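You operate a simulated robot arm through the tools that you are given. There is no shell and no other tool.

You are at the controls of a simulated robot arm. One attempt, no reset.

Task
Put the two loose cubes on pegs 2 and 4 of tray 5, push them home and raise the board.
Fine: they lie on the table before the heap; the lever board marked SEAT does the pushing; the other loose pieces stay.

It is judged by the outcome, as a careful person would: the job done as asked, and still so three seconds after it is handed in. It fails if anything else is knocked over, pushed out of place, dropped, spilled or broken.

Robot
A 7-joint arm with a two-finger parallel gripper, fixed in place. Base frame: the origin is at the foot of the arm, x ahead of it, y to its left, z up; the work surface is at about z = 821. Readings come in mm, rad, newtons and seconds.
Its first joint turns from -2.601 to 2.601 rad. Payload 3.5 kg.
The TCP is the grasp point between the finger pads, 23 mm short of the fingertips. In the tool frame z runs along the fingers and y along their closing line. Largest opening 94 mm; finger width 38, thickness 10; the body of the gripper, 54 by 96 mm, starts 39 mm behind the TCP.
Orientation is told as [roll, pitch, yaw] about the base's x, y, z axes, in that order, counted from this pose: with the fingers straight down and closing along the base's y, the tool's x points along the base's -x, its y along +y and its z along -z.

Tools
- The arm moves only by the tool jog_arm. Its argument "plan" is a list that holds one entry, the list of rows, each a list of 7 numbers: the shift along the base's x, y, z in mm, then the turn, a rotation vector about the base's x, y, z in degrees, then the gripper command, from -1 (fully open) to 1 (shut), values between in proportion. In form: [[[tx, ty, tz, rx, ry, rz, grip], ...]]. A call has 1 to 20 rows; each row is the pose to reach, as a shift and turn from the pose commanded when the call began. Rows are played at 5 a second. More than 50 mm and 0.15 rad between two rows, or a gripper value outside its range, and nothing of the call is played. Where a pose cannot be reached the arm comes as near as it can. A force on the tool above 70 N (or 10 N above the force at the start of the call, whichever is more), or a blocked arm, ends the call early, and 0.2 s more pass. The fingers move at their own pace (about 153 mm/s each) and stop on an object; they squeeze with about 35 N. The grip force told is the motor's: it shows also when the fingers shut on nothing. Time passes only in rows, and 0.2 s behind the last, so rows that repeat a pose let the fingers close. The reply holds the time, the measured pose of the TCP, the force on the tool along the base axes, the opening and the grip force, in the units named above and with some noise, with the torque about the TCP (base axes, N m) and any sound that the robot's microphone picked up, and new pictures: "views" is both (left out), scene, wrist or none.
- Cameras (640 x 400 px; columns grow to the right, rows downward): "scene" is fixed at [219.9, 650.9, 1502.7]; the picture's right is [0.70, -0.71, 0.00], its down [-0.51, -0.51, -0.69] and it looks along [0.49, 0.49, -0.72] (base axes); focal length 298 px, centre (320, 200). "wrist" rides on the gripper at [87, 16, -75] in the tool frame; the picture's right is [-0.18, 0.98, 0.00], its down [-0.58, -0.11, -0.81] and it looks along [-0.79, -0.15, 0.59] (tool axes); focal length 243 px, centre (320, 200). There is no depth. A picture from a camera that has moved, and an enlarged one, comes with that camera's place and axes in the base frame and with its lens.
- enlarge(camera, box): a new picture of the part [left, top, right, bottom] of that camera's present view, enlarged. It takes no simulated time.
- hand_in(): hands the job in; it is judged then, once.

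Nothing tells you positions but the pictures and the camera data. Unless the task says otherwise, let go and move clear before handing in.

The tools are called after ">>>" as name(argument=value, ...) on one line, values as JSON. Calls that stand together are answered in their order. jog_arm: Moves the arm, as the interface text tells. Its arguments: {"type":"object","properties":{"plan":{"type":"array","items":{"type":"array","items":{"type":"array","items":{"type":"number"}}}},"views":{"type":"string","enum":["both","scene","wrist","none"]}},"required":["plan"]} The other tools are called the same way: enlarge (camera, box) takes an enlarged picture of a part of a camera's view; hand_in () hands the job in.

At the start:

```text
time_s: 0.0
position: [612.9, 909.0, 1205.7]
orientation: [0.001, 0.001, 0.002]
ft_force: [0.0, 0.2, -1.1]
ft_torque: [0.0, 0.0, 0.0]
gripper_width: 93.9
grip_force: 0.0
```

scene: 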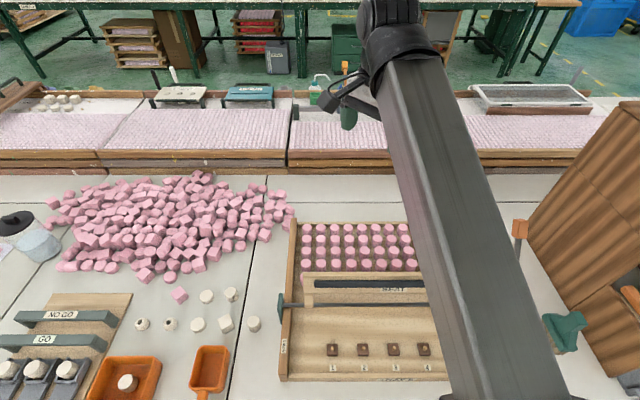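
wrist: 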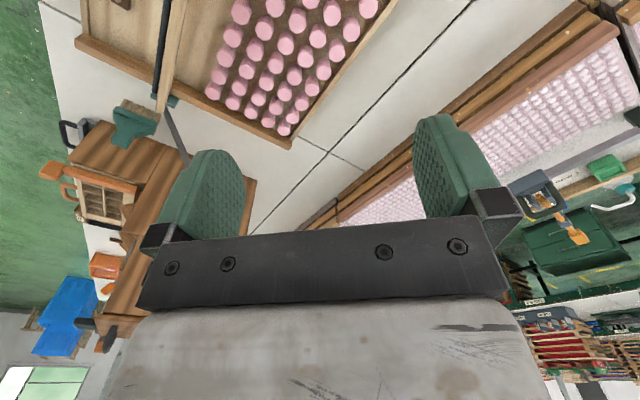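

I see a tray with pink plugs, a SEAT lever board, four numbered pegs at the front, and loose pieces lying in front of a pink heap. I'll take enlarged views before moving anything.

>>> enlarge(camera="scene", box=[260, 210, 460, 400])

>>> enlarge(camera="scene", box=[120, 260, 280, 400])

>>> enlarge(camera="scene", box=[0, 170, 300, 400])

>>> enlarge(camera="scene", box=[440, 180, 640, 400])

```text
2.11 times, centred on (360, 305) of scene
camera zoom: at [219.9, 650.9, 1502.7], right [0.7, -0.71, 0.0], down [-0.51, -0.51, -0.69], along [0.49, 0.49, -0.72], focal length 628 px, centre (236, -21)
```

zoom: 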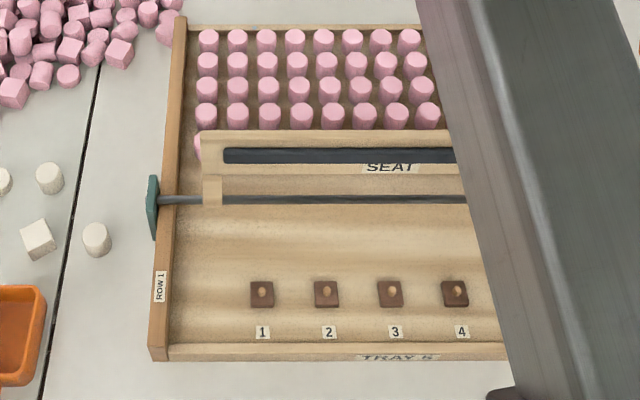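

```text
2.86 times, centred on (200, 330) of scene
camera zoom: at [219.9, 650.9, 1502.7], right [0.7, -0.71, 0.0], down [-0.51, -0.51, -0.69], along [0.49, 0.49, -0.72], focal length 852 px, centre (663, -171)
```

zoom: 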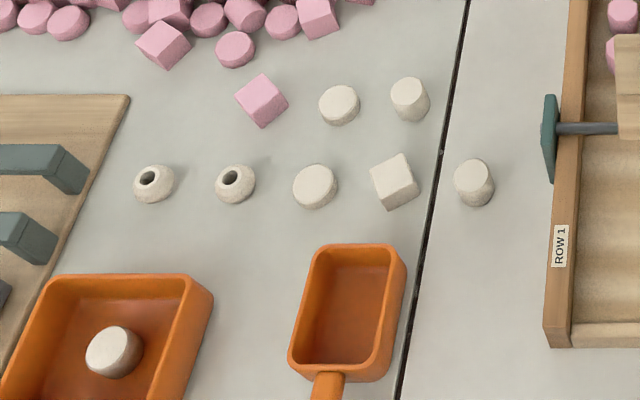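

```text
1.74 times, centred on (150, 285) of scene
camera zoom: at [219.9, 650.9, 1502.7], right [0.7, -0.71, 0.0], down [-0.51, -0.51, -0.69], along [0.49, 0.49, -0.72], focal length 519 px, centre (616, 52)
```

zoom: 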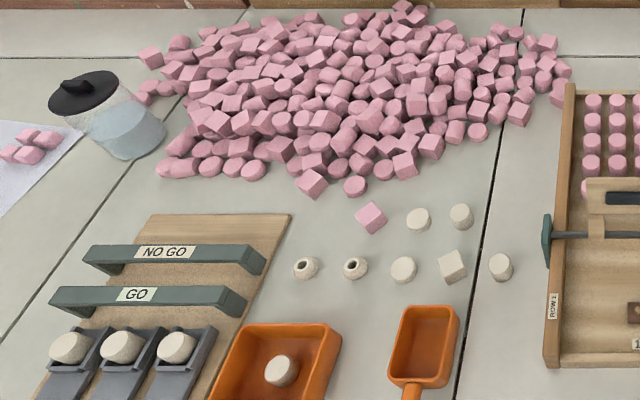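

```text
1.82 times, centred on (540, 290) of scene
camera zoom: at [219.9, 650.9, 1502.7], right [0.7, -0.71, 0.0], down [-0.51, -0.51, -0.69], along [0.49, 0.49, -0.72], focal length 542 px, centre (-80, 36)
```

zoom: 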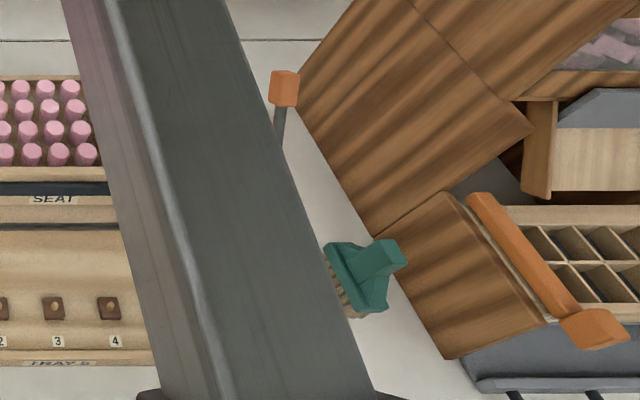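

The two cubes look like the pink one near (218, 1120) and the white one near (258, 984), both towards the edge of reach. The pegs sit around (389, 781) to (526, 643). I'll swing the arm left at height to uncover the tray and lever and to see the cubes with the wrist camera.

>>> jog_arm(plan=[[[-35, -6, 0, 0, 0, 7.5, -1], [-70, -12, 0, 0, 0, 15, -1], [-105, -18, 0, 0, 0, 22.5, -1], [-140, -24, 0, 0, 0, 30, -1], [-175, -30, 0, 0, 0, 37.5, -1], [-210, -36, 0, 0, 0, 45, -1], [-245, -42, 0, 0, 0, 52.5, -1], [-280, -48, 0, 0, 0, 60, -1], [-315, -54, 0, 0, 0, 67.5, -1], [-350, -60, 0, 0, 0, 75, -1], [-363, -60, 0, 0, 0, 75, -1], [-363, -60, 0, 0, 0, 75, -1]]], views="both")

```text
time_s: 1.5
position: [391.7, 875.2, 1205.3]
orientation: [0.006, -0.006, 0.799]
ft_force: [-12.6, 11.6, -1.7]
ft_torque: [-0.96, -1.41, -1.68]
gripper_width: 94.3
grip_force: 0.0
stopped in row 7: the force on the tool passed its limit at 112 N (the readings are from after the stop); the commanded pose is now the measured one
camera wrist: at [319.2, 823.1, 1279.3], right [-0.58, 0.82, 0.01], down [0.48, 0.33, 0.81], along [0.66, 0.47, -0.59], focal length 243 px, centre (320, 200)
```

scene: 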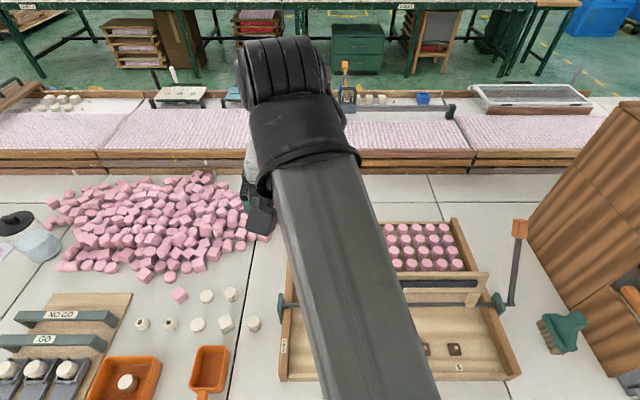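
wrist: 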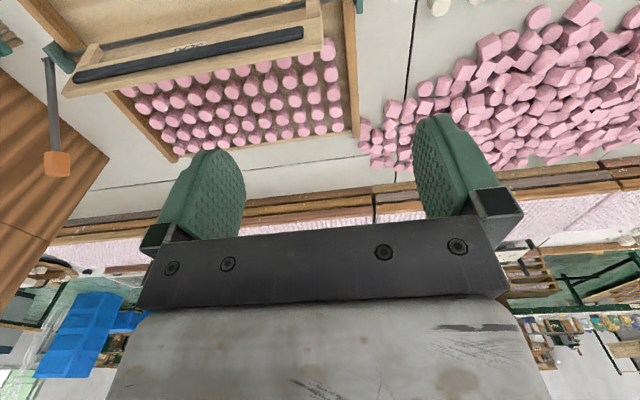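

The move stopped on a force spike although I see nothing touching the tool. I'll hold still to check whether the force persists.

>>> jog_arm(plan=[[[0, 0, 0, 0, 0, 0, -1], [0, 0, 0, 0, 0, 0, -1]]], views="none")

>>> enlarge(camera="scene", box=[360, 200, 600, 400])

>>> enlarge(camera="scene", box=[200, 20, 400, 240])

```text
time_s: 2.1
position: [391.2, 874.5, 1206.0]
orientation: [0.003, -0.006, 0.802]
ft_force: [-20.1, 15.7, -10.2]
ft_torque: [-0.86, -2.66, -2.6]
gripper_width: 94.0
grip_force: 0.0
```

```text
2.00 times, centred on (480, 300) of scene
camera zoom: at [219.9, 650.9, 1502.7], right [0.7, -0.71, 0.0], down [-0.51, -0.51, -0.69], along [0.49, 0.49, -0.72], focal length 596 px, centre (0, 0)
```

zoom: 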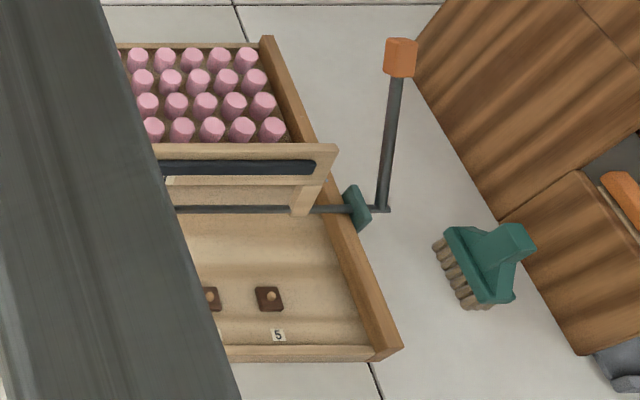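

```text
1.82 times, centred on (300, 130) of scene
camera zoom: at [219.9, 650.9, 1502.7], right [0.7, -0.71, 0.0], down [-0.51, -0.51, -0.69], along [0.49, 0.49, -0.72], focal length 542 px, centre (356, 327)
```

zoom: 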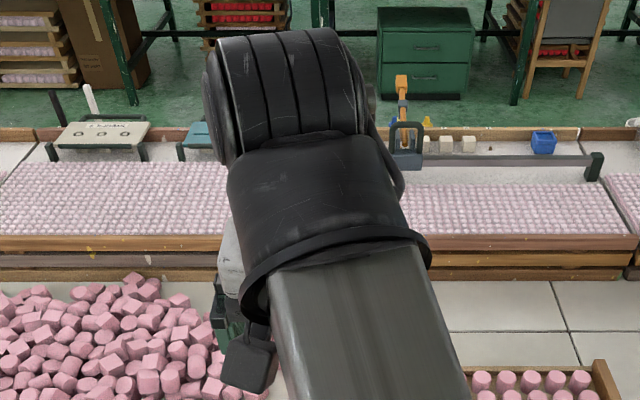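

The steady side load suggests the wrist camera is resting against the arm's own forearm at this height. I'll back the yaw off, then drop lower so the forearm slopes away.

>>> jog_arm(plan=[[[0, 0, 0, 0, 0, -5, -1], [0, 0, 0, 0, 0, -10, -1], [0, 0, 0, 0, 0, -15, -1], [0, 0, 0, 0, 0, -15, -1]]], views="scene")

```text
time_s: 3.1
position: [392.2, 874.8, 1204.8]
orientation: [0.006, -0.003, 0.541]
ft_force: [-0.5, -0.7, 0.6]
ft_torque: [0.01, 0.01, 0.0]
gripper_width: 93.9
grip_force: 0.0
```

scene: 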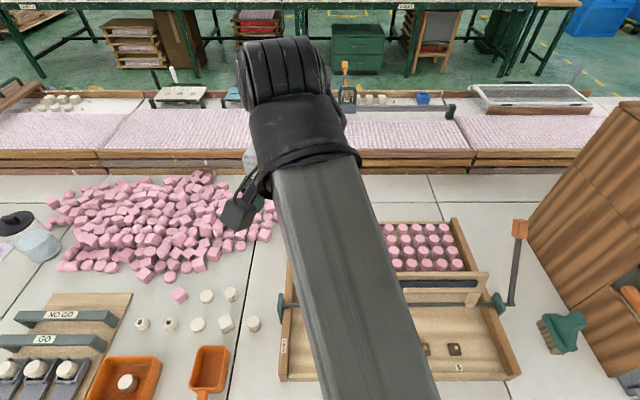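

Clear of itself now. I'll descend to about z = 1075, well above the board and lever, then turn the tool towards the cubes.

>>> jog_arm(plan=[[[-10, 0, -30, 0, 0, 0, -1], [-20, 0, -60, 0, 0, 0, -1], [-30, 0, -90, 0, 0, 0, -1], [-45, 0, -110, 0, 0, 0, -1], [-60, 0, -130, 0, 0, 0, -1], [-80, 0, -130, 0, 0, 6, -1], [-100, 0, -130, 0, 0, 12, -1], [-120, 0, -130, 0, 0, 18, -1], [-135, 0, -130, 0, 0, 24, -1], [-135, 0, -130, 0, 0, 30, -1], [-135, 0, -130, 0, 0, 30, -1]]], views="both")

```text
time_s: 5.5
position: [256.7, 873.5, 1074.1]
orientation: [0.004, -0.005, 1.066]
ft_force: [-0.3, -0.1, -0.2]
ft_torque: [-0.01, -0.03, 0.04]
gripper_width: 94.1
grip_force: 0.2
camera wrist: at [200.6, 804.9, 1148.8], right [-0.77, 0.64, 0.01], down [0.38, 0.45, 0.81], along [0.51, 0.63, -0.59], focal length 243 px, centre (320, 200)
```

scene: 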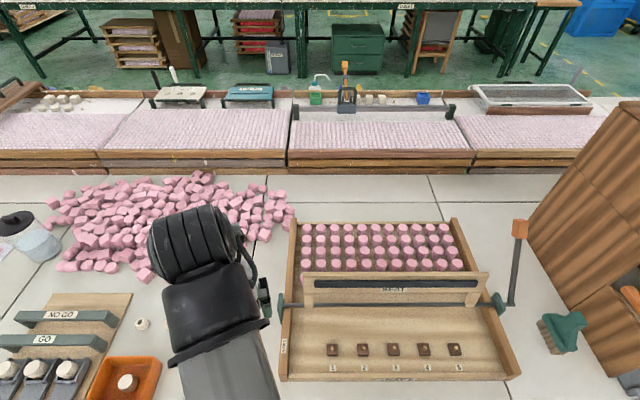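
wrist: 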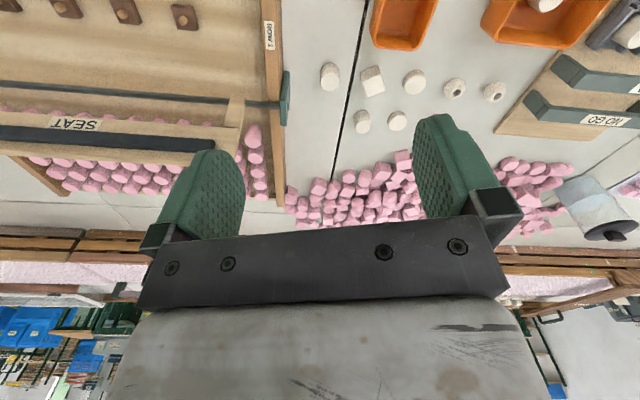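

Both views are clear now: tray 5 has five numbered pegs and the SEAT board is up. I'll enlarge both views to measure pegs, board, lever and cubes.

>>> enlarge(camera="scene", box=[265, 210, 425, 310])

>>> enlarge(camera="scene", box=[300, 320, 492, 400])

>>> enlarge(camera="scene", box=[440, 200, 600, 300])

>>> enlarge(camera="wrist", box=[280, 40, 520, 190])

>>> enlarge(camera="wrist", box=[0, 0, 300, 188])

```text
4.00 times, centred on (345, 260) of scene
camera zoom: at [219.9, 650.9, 1502.7], right [0.7, -0.71, 0.0], down [-0.51, -0.51, -0.69], along [0.49, 0.49, -0.72], focal length 1193 px, centre (220, -40)
```

zoom: 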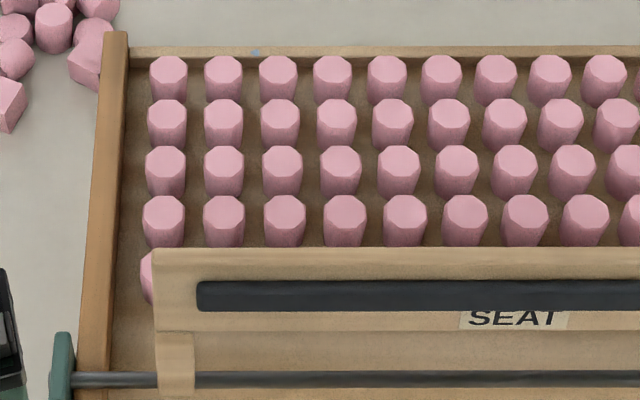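

```text
3.33 times, centred on (396, 360) of scene
camera zoom: at [219.9, 650.9, 1502.7], right [0.7, -0.71, 0.0], down [-0.51, -0.51, -0.69], along [0.49, 0.49, -0.72], focal length 994 px, centre (67, -333)
```

zoom: 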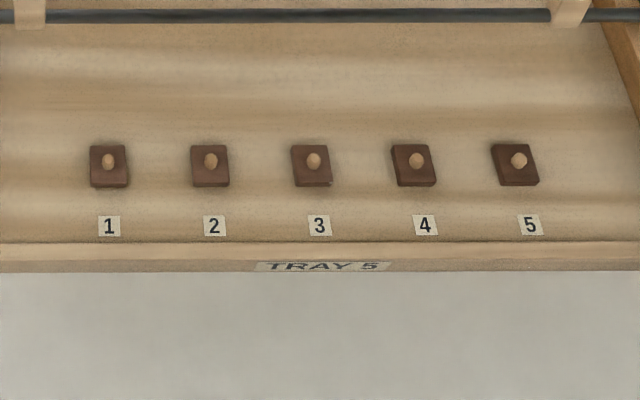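

```text
4.00 times, centred on (520, 250) of scene
camera zoom: at [219.9, 650.9, 1502.7], right [0.7, -0.71, 0.0], down [-0.51, -0.51, -0.69], along [0.49, 0.49, -0.72], focal length 1193 px, centre (-480, 0)
```

zoom: 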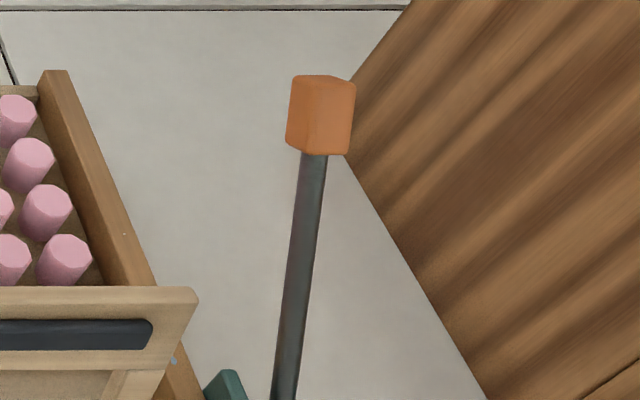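

```text
2.67 times, centred on (400, 115) of wrist
camera zoom: at [200.6, 804.9, 1148.8], right [-0.77, 0.64, 0.01], down [0.38, 0.45, 0.81], along [0.51, 0.63, -0.59], focal length 647 px, centre (107, 427)
```

zoom: 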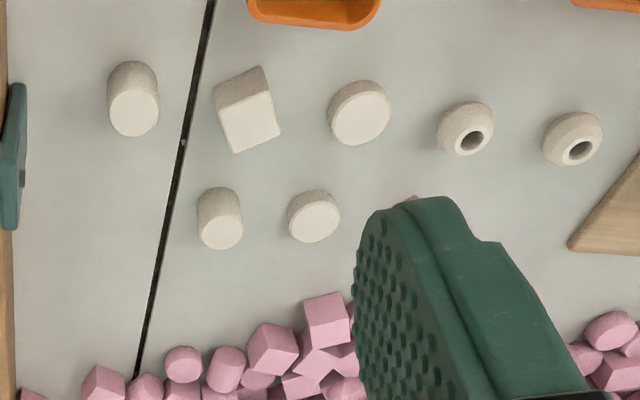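

```text
2.13 times, centred on (150, 94) of wrist
camera zoom: at [200.6, 804.9, 1148.8], right [-0.77, 0.64, 0.01], down [0.38, 0.45, 0.81], along [0.51, 0.63, -0.59], focal length 516 px, centre (682, 426)
```

zoom: 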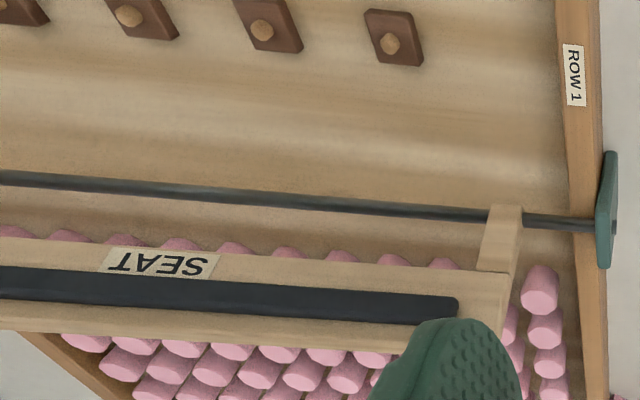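

I'll zoom in on the cubes from both cameras to read their yaw and size, and on the wooden stack next to the lever.

>>> enlarge(camera="wrist", box=[340, 50, 420, 100])

>>> enlarge(camera="wrist", box=[400, 90, 480, 140])

>>> enlarge(camera="scene", box=[440, 90, 640, 400])

```text
8.00 times, centred on (380, 75) of wrist
camera zoom: at [200.6, 804.9, 1148.8], right [-0.77, 0.64, 0.01], down [0.38, 0.45, 0.81], along [0.51, 0.63, -0.59], focal length 1941 px, centre (-160, 1200)
```

zoom: 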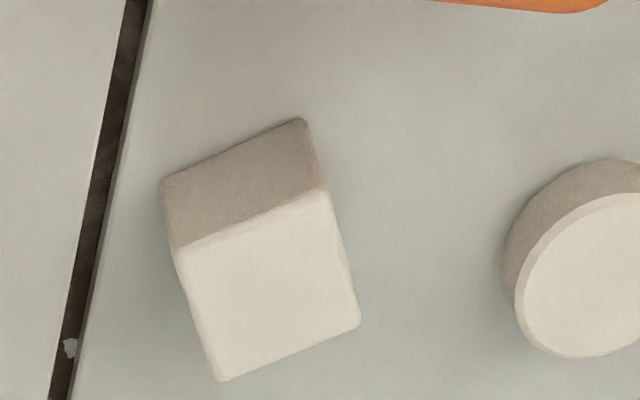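

```text
8.00 times, centred on (440, 115) of wrist
camera zoom: at [200.6, 804.9, 1148.8], right [-0.77, 0.64, 0.01], down [0.38, 0.45, 0.81], along [0.51, 0.63, -0.59], focal length 1941 px, centre (-640, 880)
```

zoom: 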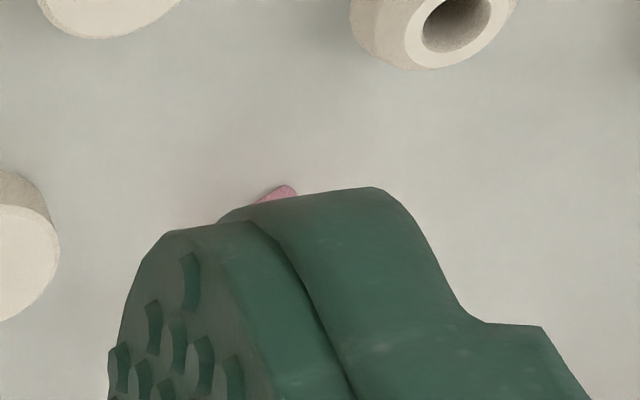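

```text
1.29 times, centred on (540, 245) of scene
camera zoom: at [219.9, 650.9, 1502.7], right [0.7, -0.71, 0.0], down [-0.51, -0.51, -0.69], along [0.49, 0.49, -0.72], focal length 385 px, centre (36, 142)
```

zoom: 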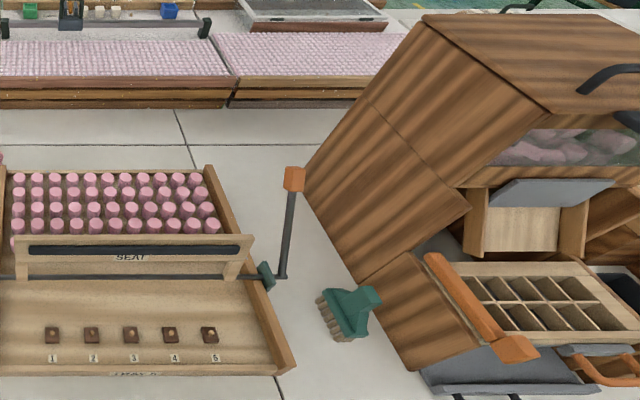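

The white cube is about 24 mm, centred near (252, 977.5) and turned to about 75.5°, which matches the radial direction. I'll hover over it with the tool straight down to test the reach and refine the measurement.

>>> jog_arm(plan=[[[-1, 15, -30, 0, 0, 4, -1], [-2, 35, -60, 0, 0, 8, -1], [-3, 60, -90, 0, 0, 12, -0.5], [-4, 80, -115, 0, 0, 14.4, 0], [-4.7, 90, -135, 0, 0, 14.4, 0.19], [-4.7, 90, -144, 0, 0, 14.4, 0.19], [-4.7, 90, -144, 0, 0, 14.4, 0.19]]], views="both")

```text
time_s: 7.1
position: [250.6, 966.2, 931.5]
orientation: [0.004, -0.004, 1.315]
ft_force: [0.5, 1.1, -0.3]
ft_torque: [0.0, -0.02, 0.02]
gripper_width: 38.2
grip_force: 0.0
camera wrist: at [213.0, 884.5, 1006.4], right [-0.9, 0.43, 0.01], down [0.26, 0.53, 0.81], along [0.34, 0.73, -0.59], focal length 243 px, centre (320, 200)
```

scene: 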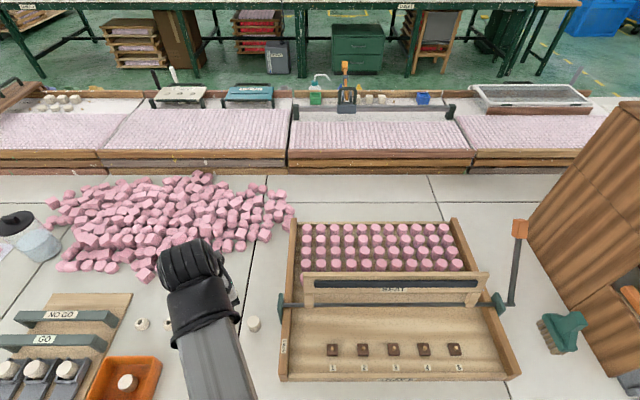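
wrist: 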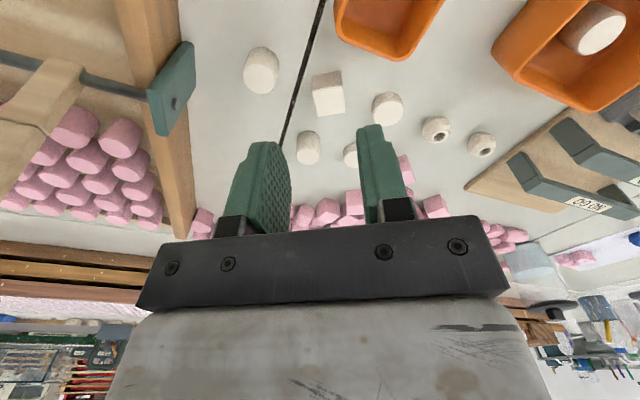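

>>> enlarge(camera="wrist", box=[288, 60, 368, 110])

>>> enlarge(camera="wrist", box=[230, 30, 550, 230])

```text
8.00 times, centred on (328, 85) of wrist
camera zoom: at [213.0, 884.5, 1006.4], right [-0.9, 0.43, 0.01], down [0.26, 0.53, 0.81], along [0.34, 0.73, -0.59], focal length 1941 px, centre (256, 1120)
```

zoom: 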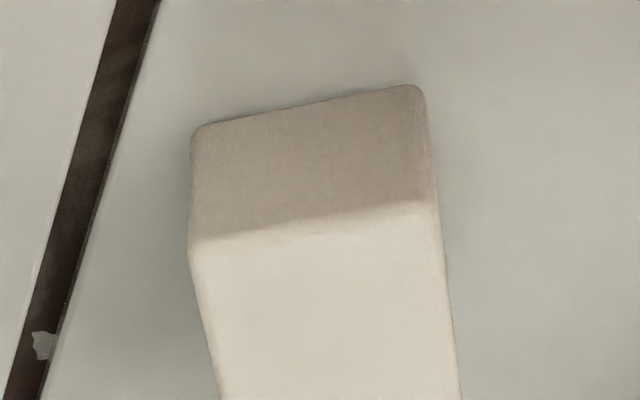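

```text
2.00 times, centred on (390, 130) of wrist
camera zoom: at [213.0, 884.5, 1006.4], right [-0.9, 0.43, 0.01], down [0.26, 0.53, 0.81], along [0.34, 0.73, -0.59], focal length 485 px, centre (180, 340)
```

zoom: 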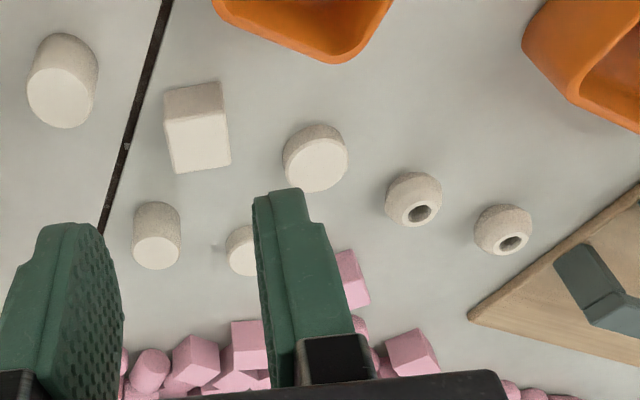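

Refined: white cube centre about (250.3, 979), top at about z = 845. I'll come down to just above it and check alignment.

>>> jog_arm(plan=[[[-0.5, 7, -20, 0, 0, 0, 0.19], [-1, 13, -40, 0, 0, 0, 0.19], [-1, 13, -55, 0, 0, 0, 0.19], [-1, 13, -55, 0, 0, 0, 0.19]]], views="wrist")

>>> enlarge(camera="wrist", box=[200, 60, 440, 210])

```text
time_s: 8.1
position: [251.7, 977.9, 876.5]
orientation: [0.004, -0.006, 1.316]
ft_force: [-0.4, 0.1, -0.1]
ft_torque: [0.01, -0.01, -0.02]
gripper_width: 38.2
grip_force: 0.1
camera wrist: at [213.3, 897.7, 950.4], right [-0.9, 0.43, 0.01], down [0.26, 0.53, 0.81], along [0.34, 0.73, -0.59], focal length 243 px, centre (320, 200)
```

wrist: 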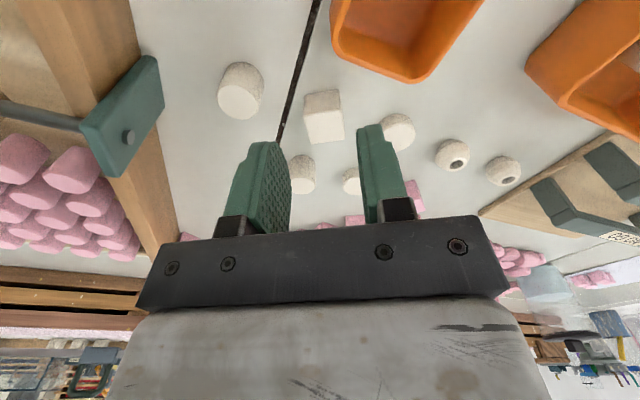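

```text
2.67 times, centred on (320, 135) of wrist
camera zoom: at [213.3, 897.7, 950.4], right [-0.9, 0.43, 0.01], down [0.26, 0.53, 0.81], along [0.34, 0.73, -0.59], focal length 647 px, centre (320, 373)
```

zoom: 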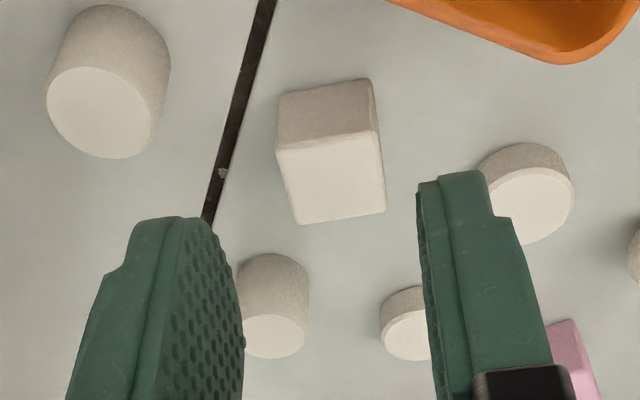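

The measurements from successive heights don't agree with a table at 821; triangulation suggests it is lower. I'll straighten the small tool tilt and come down 25 mm straddling the cube, which is safe in either case, to resolve the height.

>>> jog_arm(plan=[[[0, 0, -8, -0.21, -0.12, 0, 0.19], [0, 0, -16, -0.42, -0.25, 0, 0.19], [0, 0, -25, -0.42, -0.25, 0, 0.19], [0, 0, -25, -0.42, -0.25, 0, 0.19]]], views="wrist")

>>> enlarge(camera="wrist", box=[200, 60, 440, 210])

>>> enlarge(camera="scene", box=[120, 230, 280, 330])

```text
time_s: 9.1
position: [250.0, 977.2, 850.5]
orientation: [0.0, 0.002, 1.315]
ft_force: [0.1, -0.4, 0.5]
ft_torque: [0.01, 0.01, -0.01]
gripper_width: 38.3
grip_force: 0.1
camera wrist: at [212.4, 897.8, 925.3], right [-0.9, 0.43, 0.0], down [0.25, 0.54, 0.81], along [0.34, 0.73, -0.59], focal length 243 px, centre (320, 200)
```

wrist: 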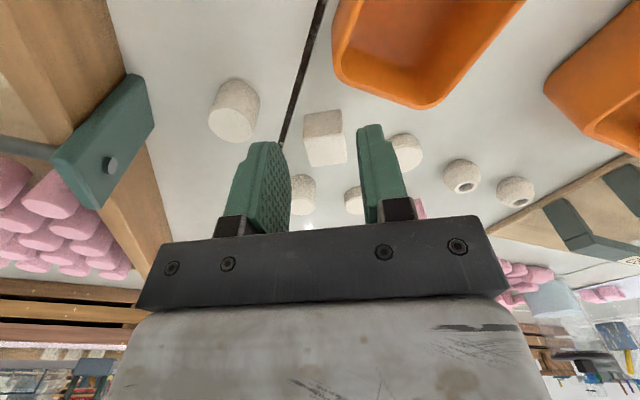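

```text
2.67 times, centred on (320, 135) of wrist
camera zoom: at [212.4, 897.8, 925.3], right [-0.9, 0.43, 0.0], down [0.25, 0.54, 0.81], along [0.34, 0.73, -0.59], focal length 647 px, centre (320, 373)
```

zoom: 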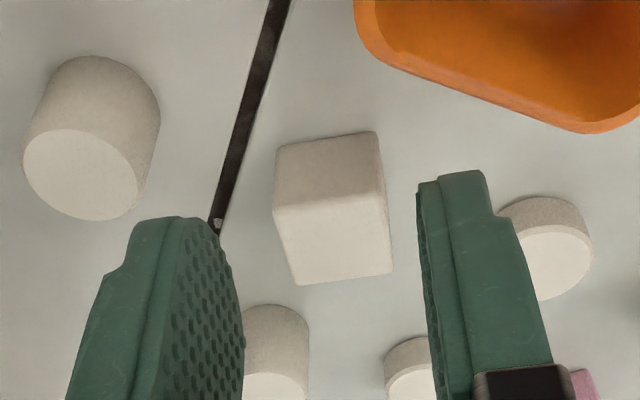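

```text
4.00 times, centred on (200, 280) of scene
camera zoom: at [219.9, 650.9, 1502.7], right [0.7, -0.71, 0.0], down [-0.51, -0.51, -0.69], along [0.49, 0.49, -0.72], focal length 1193 px, centre (800, -120)
```

zoom: 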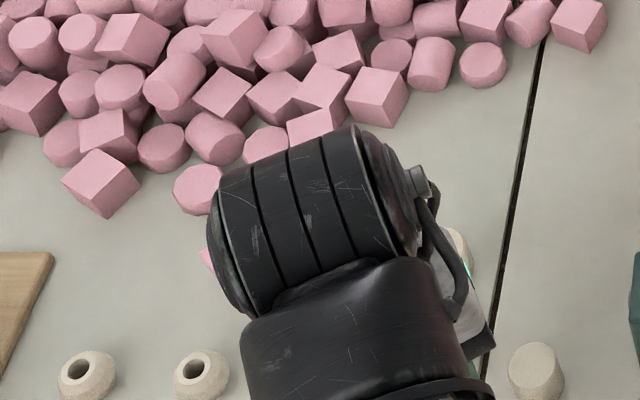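

Now it is consistent: the table is really near z = 755, the cubes are about 30 mm, and the white cube's centre is near (262.8, 1016), 66 mm below the TCP. I'll move over it with a wider opening and check that the arm reaches.

>>> jog_arm(plan=[[[3, 10, 0, 0, 0, 0, -0.1], [7, 20, -5, 0, 0, 0, -0.1], [10, 30, -15, 0, 0, 0, -0.1], [13, 38, -25, 0, 0, 0, -0.1], [13, 38, -32, 0, 0, 0, -0.1], [13, 38, -32, 0, 0, 0, -0.1]]], views="both")

>>> enlarge(camera="wrist", box=[200, 60, 440, 210])

```text
time_s: 10.5
position: [262.5, 1016.0, 818.9]
orientation: [-0.001, 0.003, 1.316]
ft_force: [0.1, -0.3, 0.0]
ft_torque: [0.02, -0.03, 0.01]
gripper_width: 51.4
grip_force: 0.1
camera wrist: at [225.6, 935.5, 893.3], right [-0.9, 0.43, 0.0], down [0.25, 0.54, 0.81], along [0.34, 0.73, -0.59], focal length 243 px, centre (320, 200)
```

scene: 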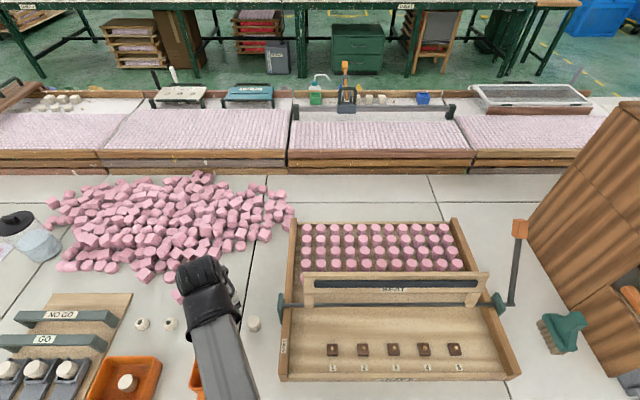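
wrist: 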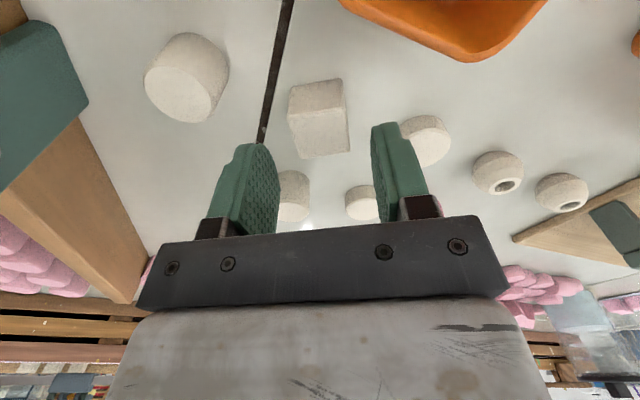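

```text
2.67 times, centred on (320, 135) of wrist
camera zoom: at [225.6, 935.5, 893.3], right [-0.9, 0.43, 0.0], down [0.25, 0.54, 0.81], along [0.34, 0.73, -0.59], focal length 647 px, centre (320, 373)
```

zoom: 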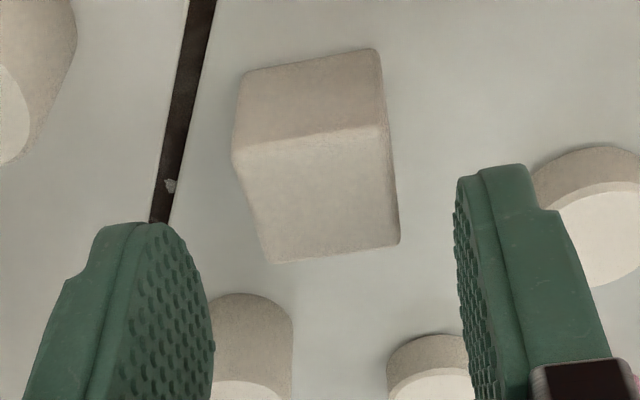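

The measurements agree to within a millimetre: the TCP is centred over the white cube. I'll descend 34 mm straddling it and close.

>>> jog_arm(plan=[[[0, 0, -10, 0, 0, 0, -0.1], [0, 0, -20, 0, 0, 0, -0.1], [0, 0, -28, 0, 0, 0, -0.1], [0, 0, -34, 0, 0, 0, -0.1], [0, 0, -34, 0, 0, 0, -0.1], [0, 0, -34, 0, 0, 0, 1], [0, 0, -34, 0, 0, 0, 1], [0, 0, -34, 0, 0, 0, 1]]], views="wrist")

```text
time_s: 12.3
position: [263.6, 1015.3, 785.4]
orientation: [-0.001, 0.002, 1.316]
ft_force: [0.4, -0.6, 0.4]
ft_torque: [0.01, 0.01, -0.03]
gripper_width: 29.0
grip_force: 34.6
camera wrist: at [225.5, 935.5, 859.7], right [-0.9, 0.43, 0.0], down [0.25, 0.54, 0.81], along [0.34, 0.73, -0.59], focal length 243 px, centre (320, 200)
```

wrist: 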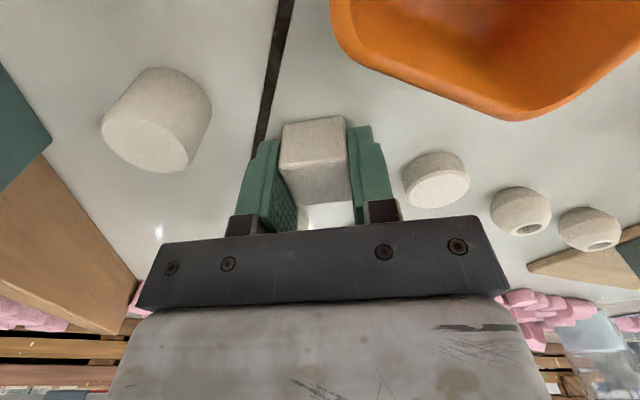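

The white cube is gripped (width 29.0 mm, 35 N). I'll lift it clear, carry it high over the tray's left wall and hover near peg 2, turning to the tray's 45° direction.

>>> jog_arm(plan=[[[0, 0, 12, 0, 0, 0, 1], [0, 0, 35, 0, 0, 0, 1], [0, -5, 70, 0, 0, 0, 1], [5, -22, 105, 0, 0, 0, 1], [20, -50, 135, 0, 0, 0, 1], [38, -82, 155, 0, 0, -5, 1], [58, -115, 165, 0, 0, -10, 1], [78, -148, 165, 0, 0, -15, 1], [98, -181, 165, 0, 0, -20, 1], [118, -214, 160, 0, 0, -25, 1], [138, -245, 150, 0, 0, -30.4, 1], [155, -272, 135, 0, 0, -30.4, 1], [166, -289, 125, 0, 0, -30.4, 1], [166, -289, 125, 0, 0, -30.4, 1]]], views="both")

>>> enlarge(camera="wrist", box=[160, 30, 480, 230])

```text
time_s: 15.3
position: [432.3, 727.4, 909.8]
orientation: [-0.001, 0.001, 0.785]
ft_force: [-0.2, -0.1, 0.5]
ft_torque: [0.0, 0.01, 0.03]
gripper_width: 28.9
grip_force: 34.8
camera wrist: at [359.4, 676.9, 984.0], right [-0.56, 0.83, 0.0], down [0.49, 0.34, 0.81], along [0.66, 0.45, -0.59], focal length 243 px, centre (320, 200)
```

scene: 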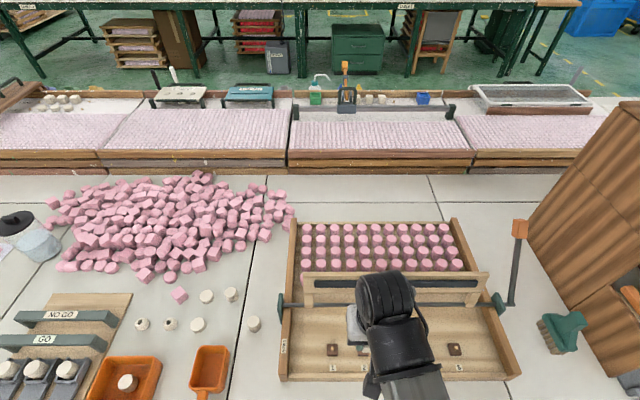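
wrist: 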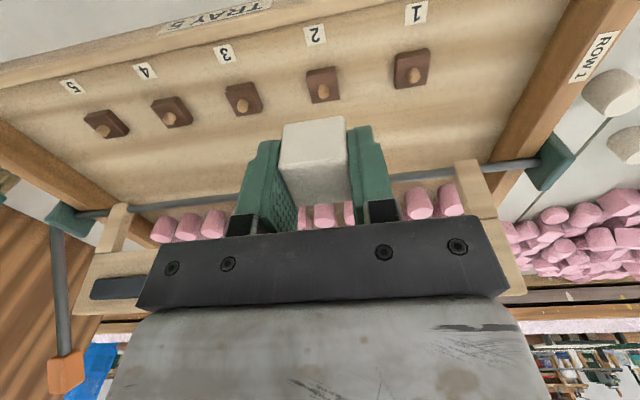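

```text
2.00 times, centred on (320, 130) of wrist
camera zoom: at [359.4, 676.9, 984.0], right [-0.56, 0.83, 0.0], down [0.49, 0.34, 0.81], along [0.66, 0.45, -0.59], focal length 485 px, centre (320, 340)
```

zoom: 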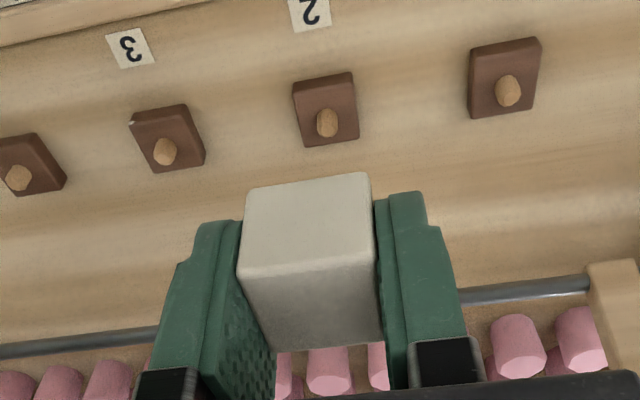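

The carry went well; the pegs triangulate to about z = 792 with peg 2 near (447.5, 741). I'll descend 45 mm here, keeping the cube above the pegs, for a closer fix on peg 2.

>>> jog_arm(plan=[[[0, 0, -15, 0, 0, 0, 1], [0, 0, -30, 0, 0, 0, 1], [0, 0, -45, 0, 0, 0, 1], [0, 0, -45, 0, 0, 0, 1]]], views="wrist")

>>> enlarge(camera="wrist", box=[200, 40, 440, 190])

>>> enlarge(camera="scene", box=[260, 270, 500, 400])

```text
time_s: 16.3
position: [431.0, 727.1, 865.7]
orientation: [-0.001, 0.002, 0.787]
ft_force: [-0.4, -0.6, -0.4]
ft_torque: [-0.02, 0.0, 0.01]
gripper_width: 29.1
grip_force: 35.1
camera wrist: at [357.3, 677.3, 940.0], right [-0.57, 0.82, 0.0], down [0.49, 0.34, 0.81], along [0.66, 0.45, -0.59], focal length 243 px, centre (320, 200)
```

wrist: 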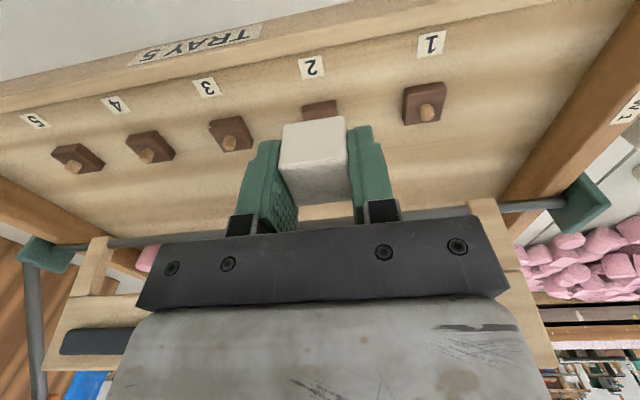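

```text
2.67 times, centred on (320, 115) of wrist
camera zoom: at [357.3, 677.3, 940.0], right [-0.57, 0.82, 0.0], down [0.49, 0.34, 0.81], along [0.66, 0.45, -0.59], focal length 647 px, centre (320, 427)
```

zoom: 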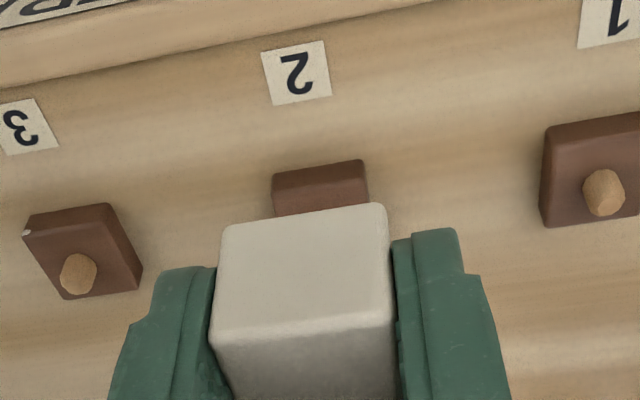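

```text
2.67 times, centred on (380, 335) of scene
camera zoom: at [219.9, 650.9, 1502.7], right [0.7, -0.71, 0.0], down [-0.51, -0.51, -0.69], along [0.49, 0.49, -0.72], focal length 795 px, centre (160, -160)
```

zoom: 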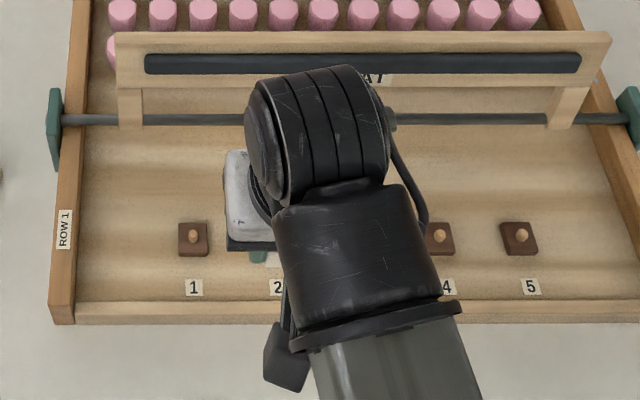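

From three views, the peg tops are at about z = 800, with peg 2 at (444.7, 738.7) and peg 4 at (543, 640.3). I'll centre the cube over peg 2 with its bottom still above the peg.

>>> jog_arm(plan=[[[7, 5.5, 0, 0, 0, 0, 1], [14.7, 11.1, 0, 0, 0, 0, 1], [14.7, 11.1, -10, 0, 0, 0, 1], [14.7, 11.1, -20, 0, 0, 0, 1], [14.7, 11.1, -20, 0, 0, 0, 1]]], views="both")

>>> enlarge(camera="wrist", box=[220, 60, 420, 185])

>>> enlarge(camera="scene", box=[320, 300, 480, 400])

```text
time_s: 17.5
position: [444.0, 737.9, 845.0]
orientation: [-0.001, 0.001, 0.785]
ft_force: [-1.2, 0.7, 0.1]
ft_torque: [-0.01, 0.03, -0.01]
gripper_width: 29.1
grip_force: 34.6
camera wrist: at [371.0, 687.7, 919.8], right [-0.57, 0.82, 0.0], down [0.49, 0.34, 0.81], along [0.66, 0.45, -0.59], focal length 243 px, centre (320, 200)
```

scene: 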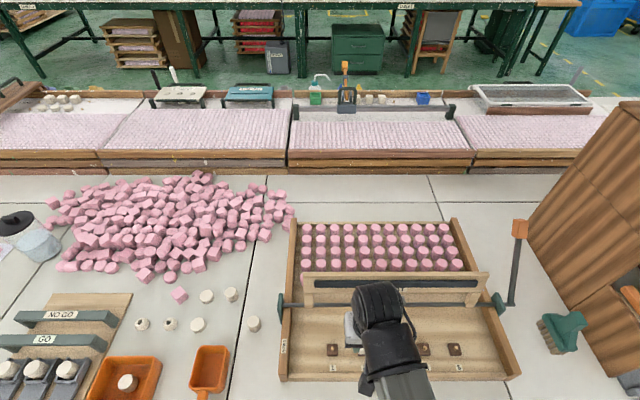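
wrist: 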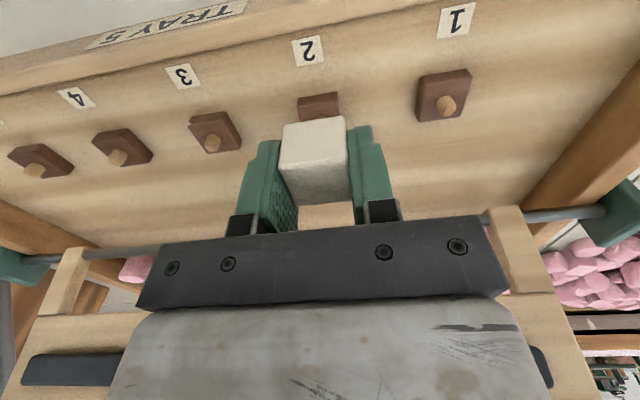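

```text
3.20 times, centred on (320, 122) of wrist
camera zoom: at [371.0, 687.7, 919.8], right [-0.57, 0.82, 0.0], down [0.49, 0.34, 0.81], along [0.66, 0.45, -0.59], focal length 776 px, centre (320, 448)
```

zoom: 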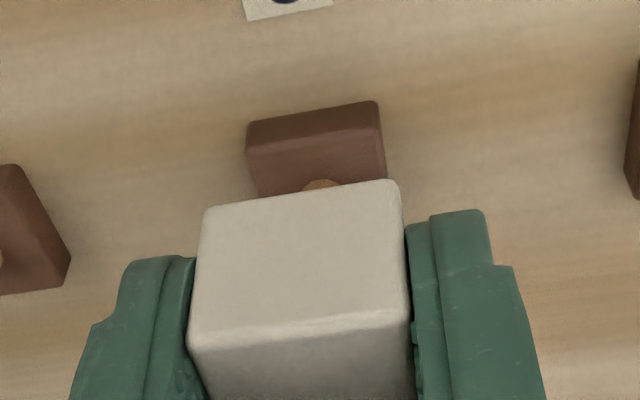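

```text
4.00 times, centred on (400, 350) of scene
camera zoom: at [219.9, 650.9, 1502.7], right [0.7, -0.71, 0.0], down [-0.51, -0.51, -0.69], along [0.49, 0.49, -0.72], focal length 1193 px, centre (0, -400)
```

zoom: 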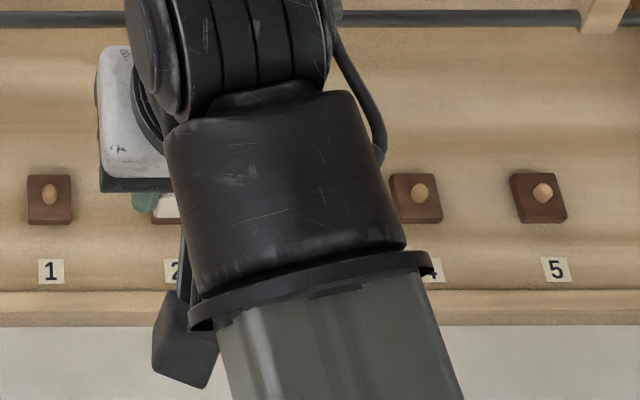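

The cube is within a millimetre of being over peg 2. I'll lower it in small steps and watch the vertical force for contact.

>>> jog_arm(plan=[[[0.8, 0.4, -4, 0, 0, 0, 1], [0.8, 0.4, -7, 0, 0, 0, 1], [0.8, 0.4, -10, 0, 0, 0, 1], [0.8, 0.4, -10, 0, 0, 0, 1]]], views="wrist")

>>> enlarge(camera="wrist", box=[220, 60, 420, 185])

```text
time_s: 18.5
position: [445.5, 736.9, 835.4]
orientation: [0.0, 0.001, 0.785]
ft_force: [-0.3, -0.7, 0.1]
ft_torque: [-0.01, -0.03, -0.01]
gripper_width: 29.1
grip_force: 34.8
camera wrist: at [372.3, 687.9, 910.6], right [-0.57, 0.82, 0.0], down [0.49, 0.34, 0.81], along [0.66, 0.45, -0.59], focal length 243 px, centre (320, 200)
```

wrist: 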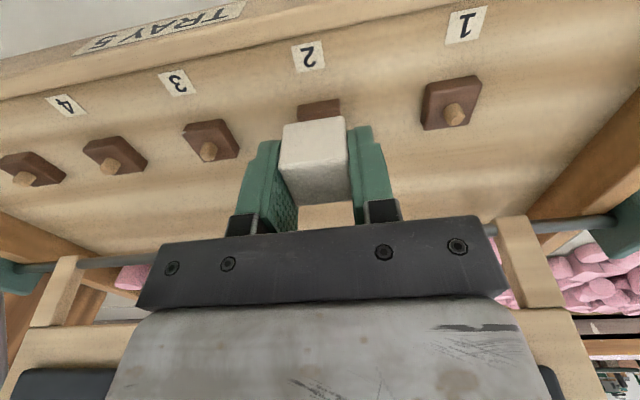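

```text
3.20 times, centred on (320, 122) of wrist
camera zoom: at [372.3, 687.9, 910.6], right [-0.57, 0.82, 0.0], down [0.49, 0.34, 0.81], along [0.66, 0.45, -0.59], focal length 776 px, centre (320, 448)
```

zoom: 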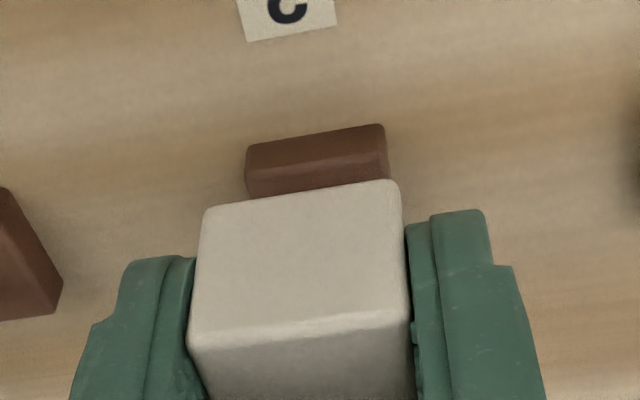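

>>> jog_arm(plan=[[[-0.4, 0.4, -1.5, 0, 0, 0, 1], [-0.4, 0.4, -3, 0, 0, 0, 1], [-0.4, 0.4, -4, 0, 0, 0, 1], [-0.4, 0.4, -4, 0, 0, 0, 1]]], views="none")

```text
time_s: 19.5
position: [445.4, 738.8, 831.0]
orientation: [0.0, 0.004, 0.785]
ft_force: [0.1, -0.2, -0.7]
ft_torque: [0.05, -0.04, -0.02]
gripper_width: 29.1
grip_force: 34.9
```

>>> jog_arm(plan=[[[0, 0, -1, 0, 0, 0, 1], [0, 0, -2, 0, 0, 0, 1], [0, 0, -3, 0, 0, 0, 1], [0, 0, -3, 0, 0, 0, 1]]], views="wrist")

>>> enlarge(camera="wrist", box=[220, 60, 420, 185])

```text
time_s: 20.5
position: [444.3, 738.7, 828.1]
orientation: [0.001, 0.001, 0.785]
ft_force: [0.1, 0.3, -0.4]
ft_torque: [0.0, 0.02, -0.01]
gripper_width: 29.3
grip_force: 35.0
camera wrist: at [371.6, 688.9, 902.6], right [-0.57, 0.82, 0.0], down [0.49, 0.34, 0.81], along [0.66, 0.45, -0.59], focal length 243 px, centre (320, 200)
```

wrist: 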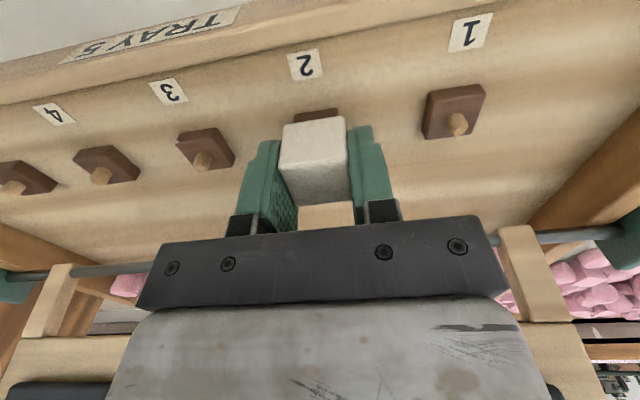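

```text
3.20 times, centred on (320, 122) of wrist
camera zoom: at [371.6, 688.9, 902.6], right [-0.57, 0.82, 0.0], down [0.49, 0.34, 0.81], along [0.66, 0.45, -0.59], focal length 776 px, centre (320, 448)
```

zoom: 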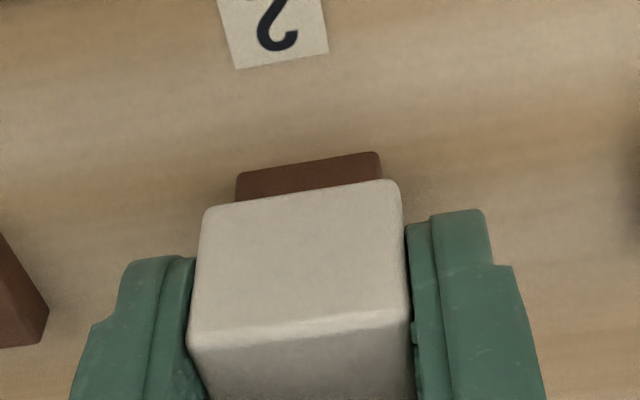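

Still no contact; the peg may already be entering a socket. I'll continue down millimetre by millimetre.

>>> jog_arm(plan=[[[0, 0, -1, 0, 0, 0, 1], [0, 0, -2, 0, 0, 0, 1], [0, 0, -3, 0, 0, 0, 1], [0, 0, -3, 0, 0, 0, 1]]], views="none")

```text
time_s: 21.5
position: [445.3, 738.8, 824.4]
orientation: [0.002, 0.002, 0.785]
ft_force: [0.5, -0.1, 0.0]
ft_torque: [-0.02, -0.02, 0.02]
gripper_width: 29.3
grip_force: 35.4
```

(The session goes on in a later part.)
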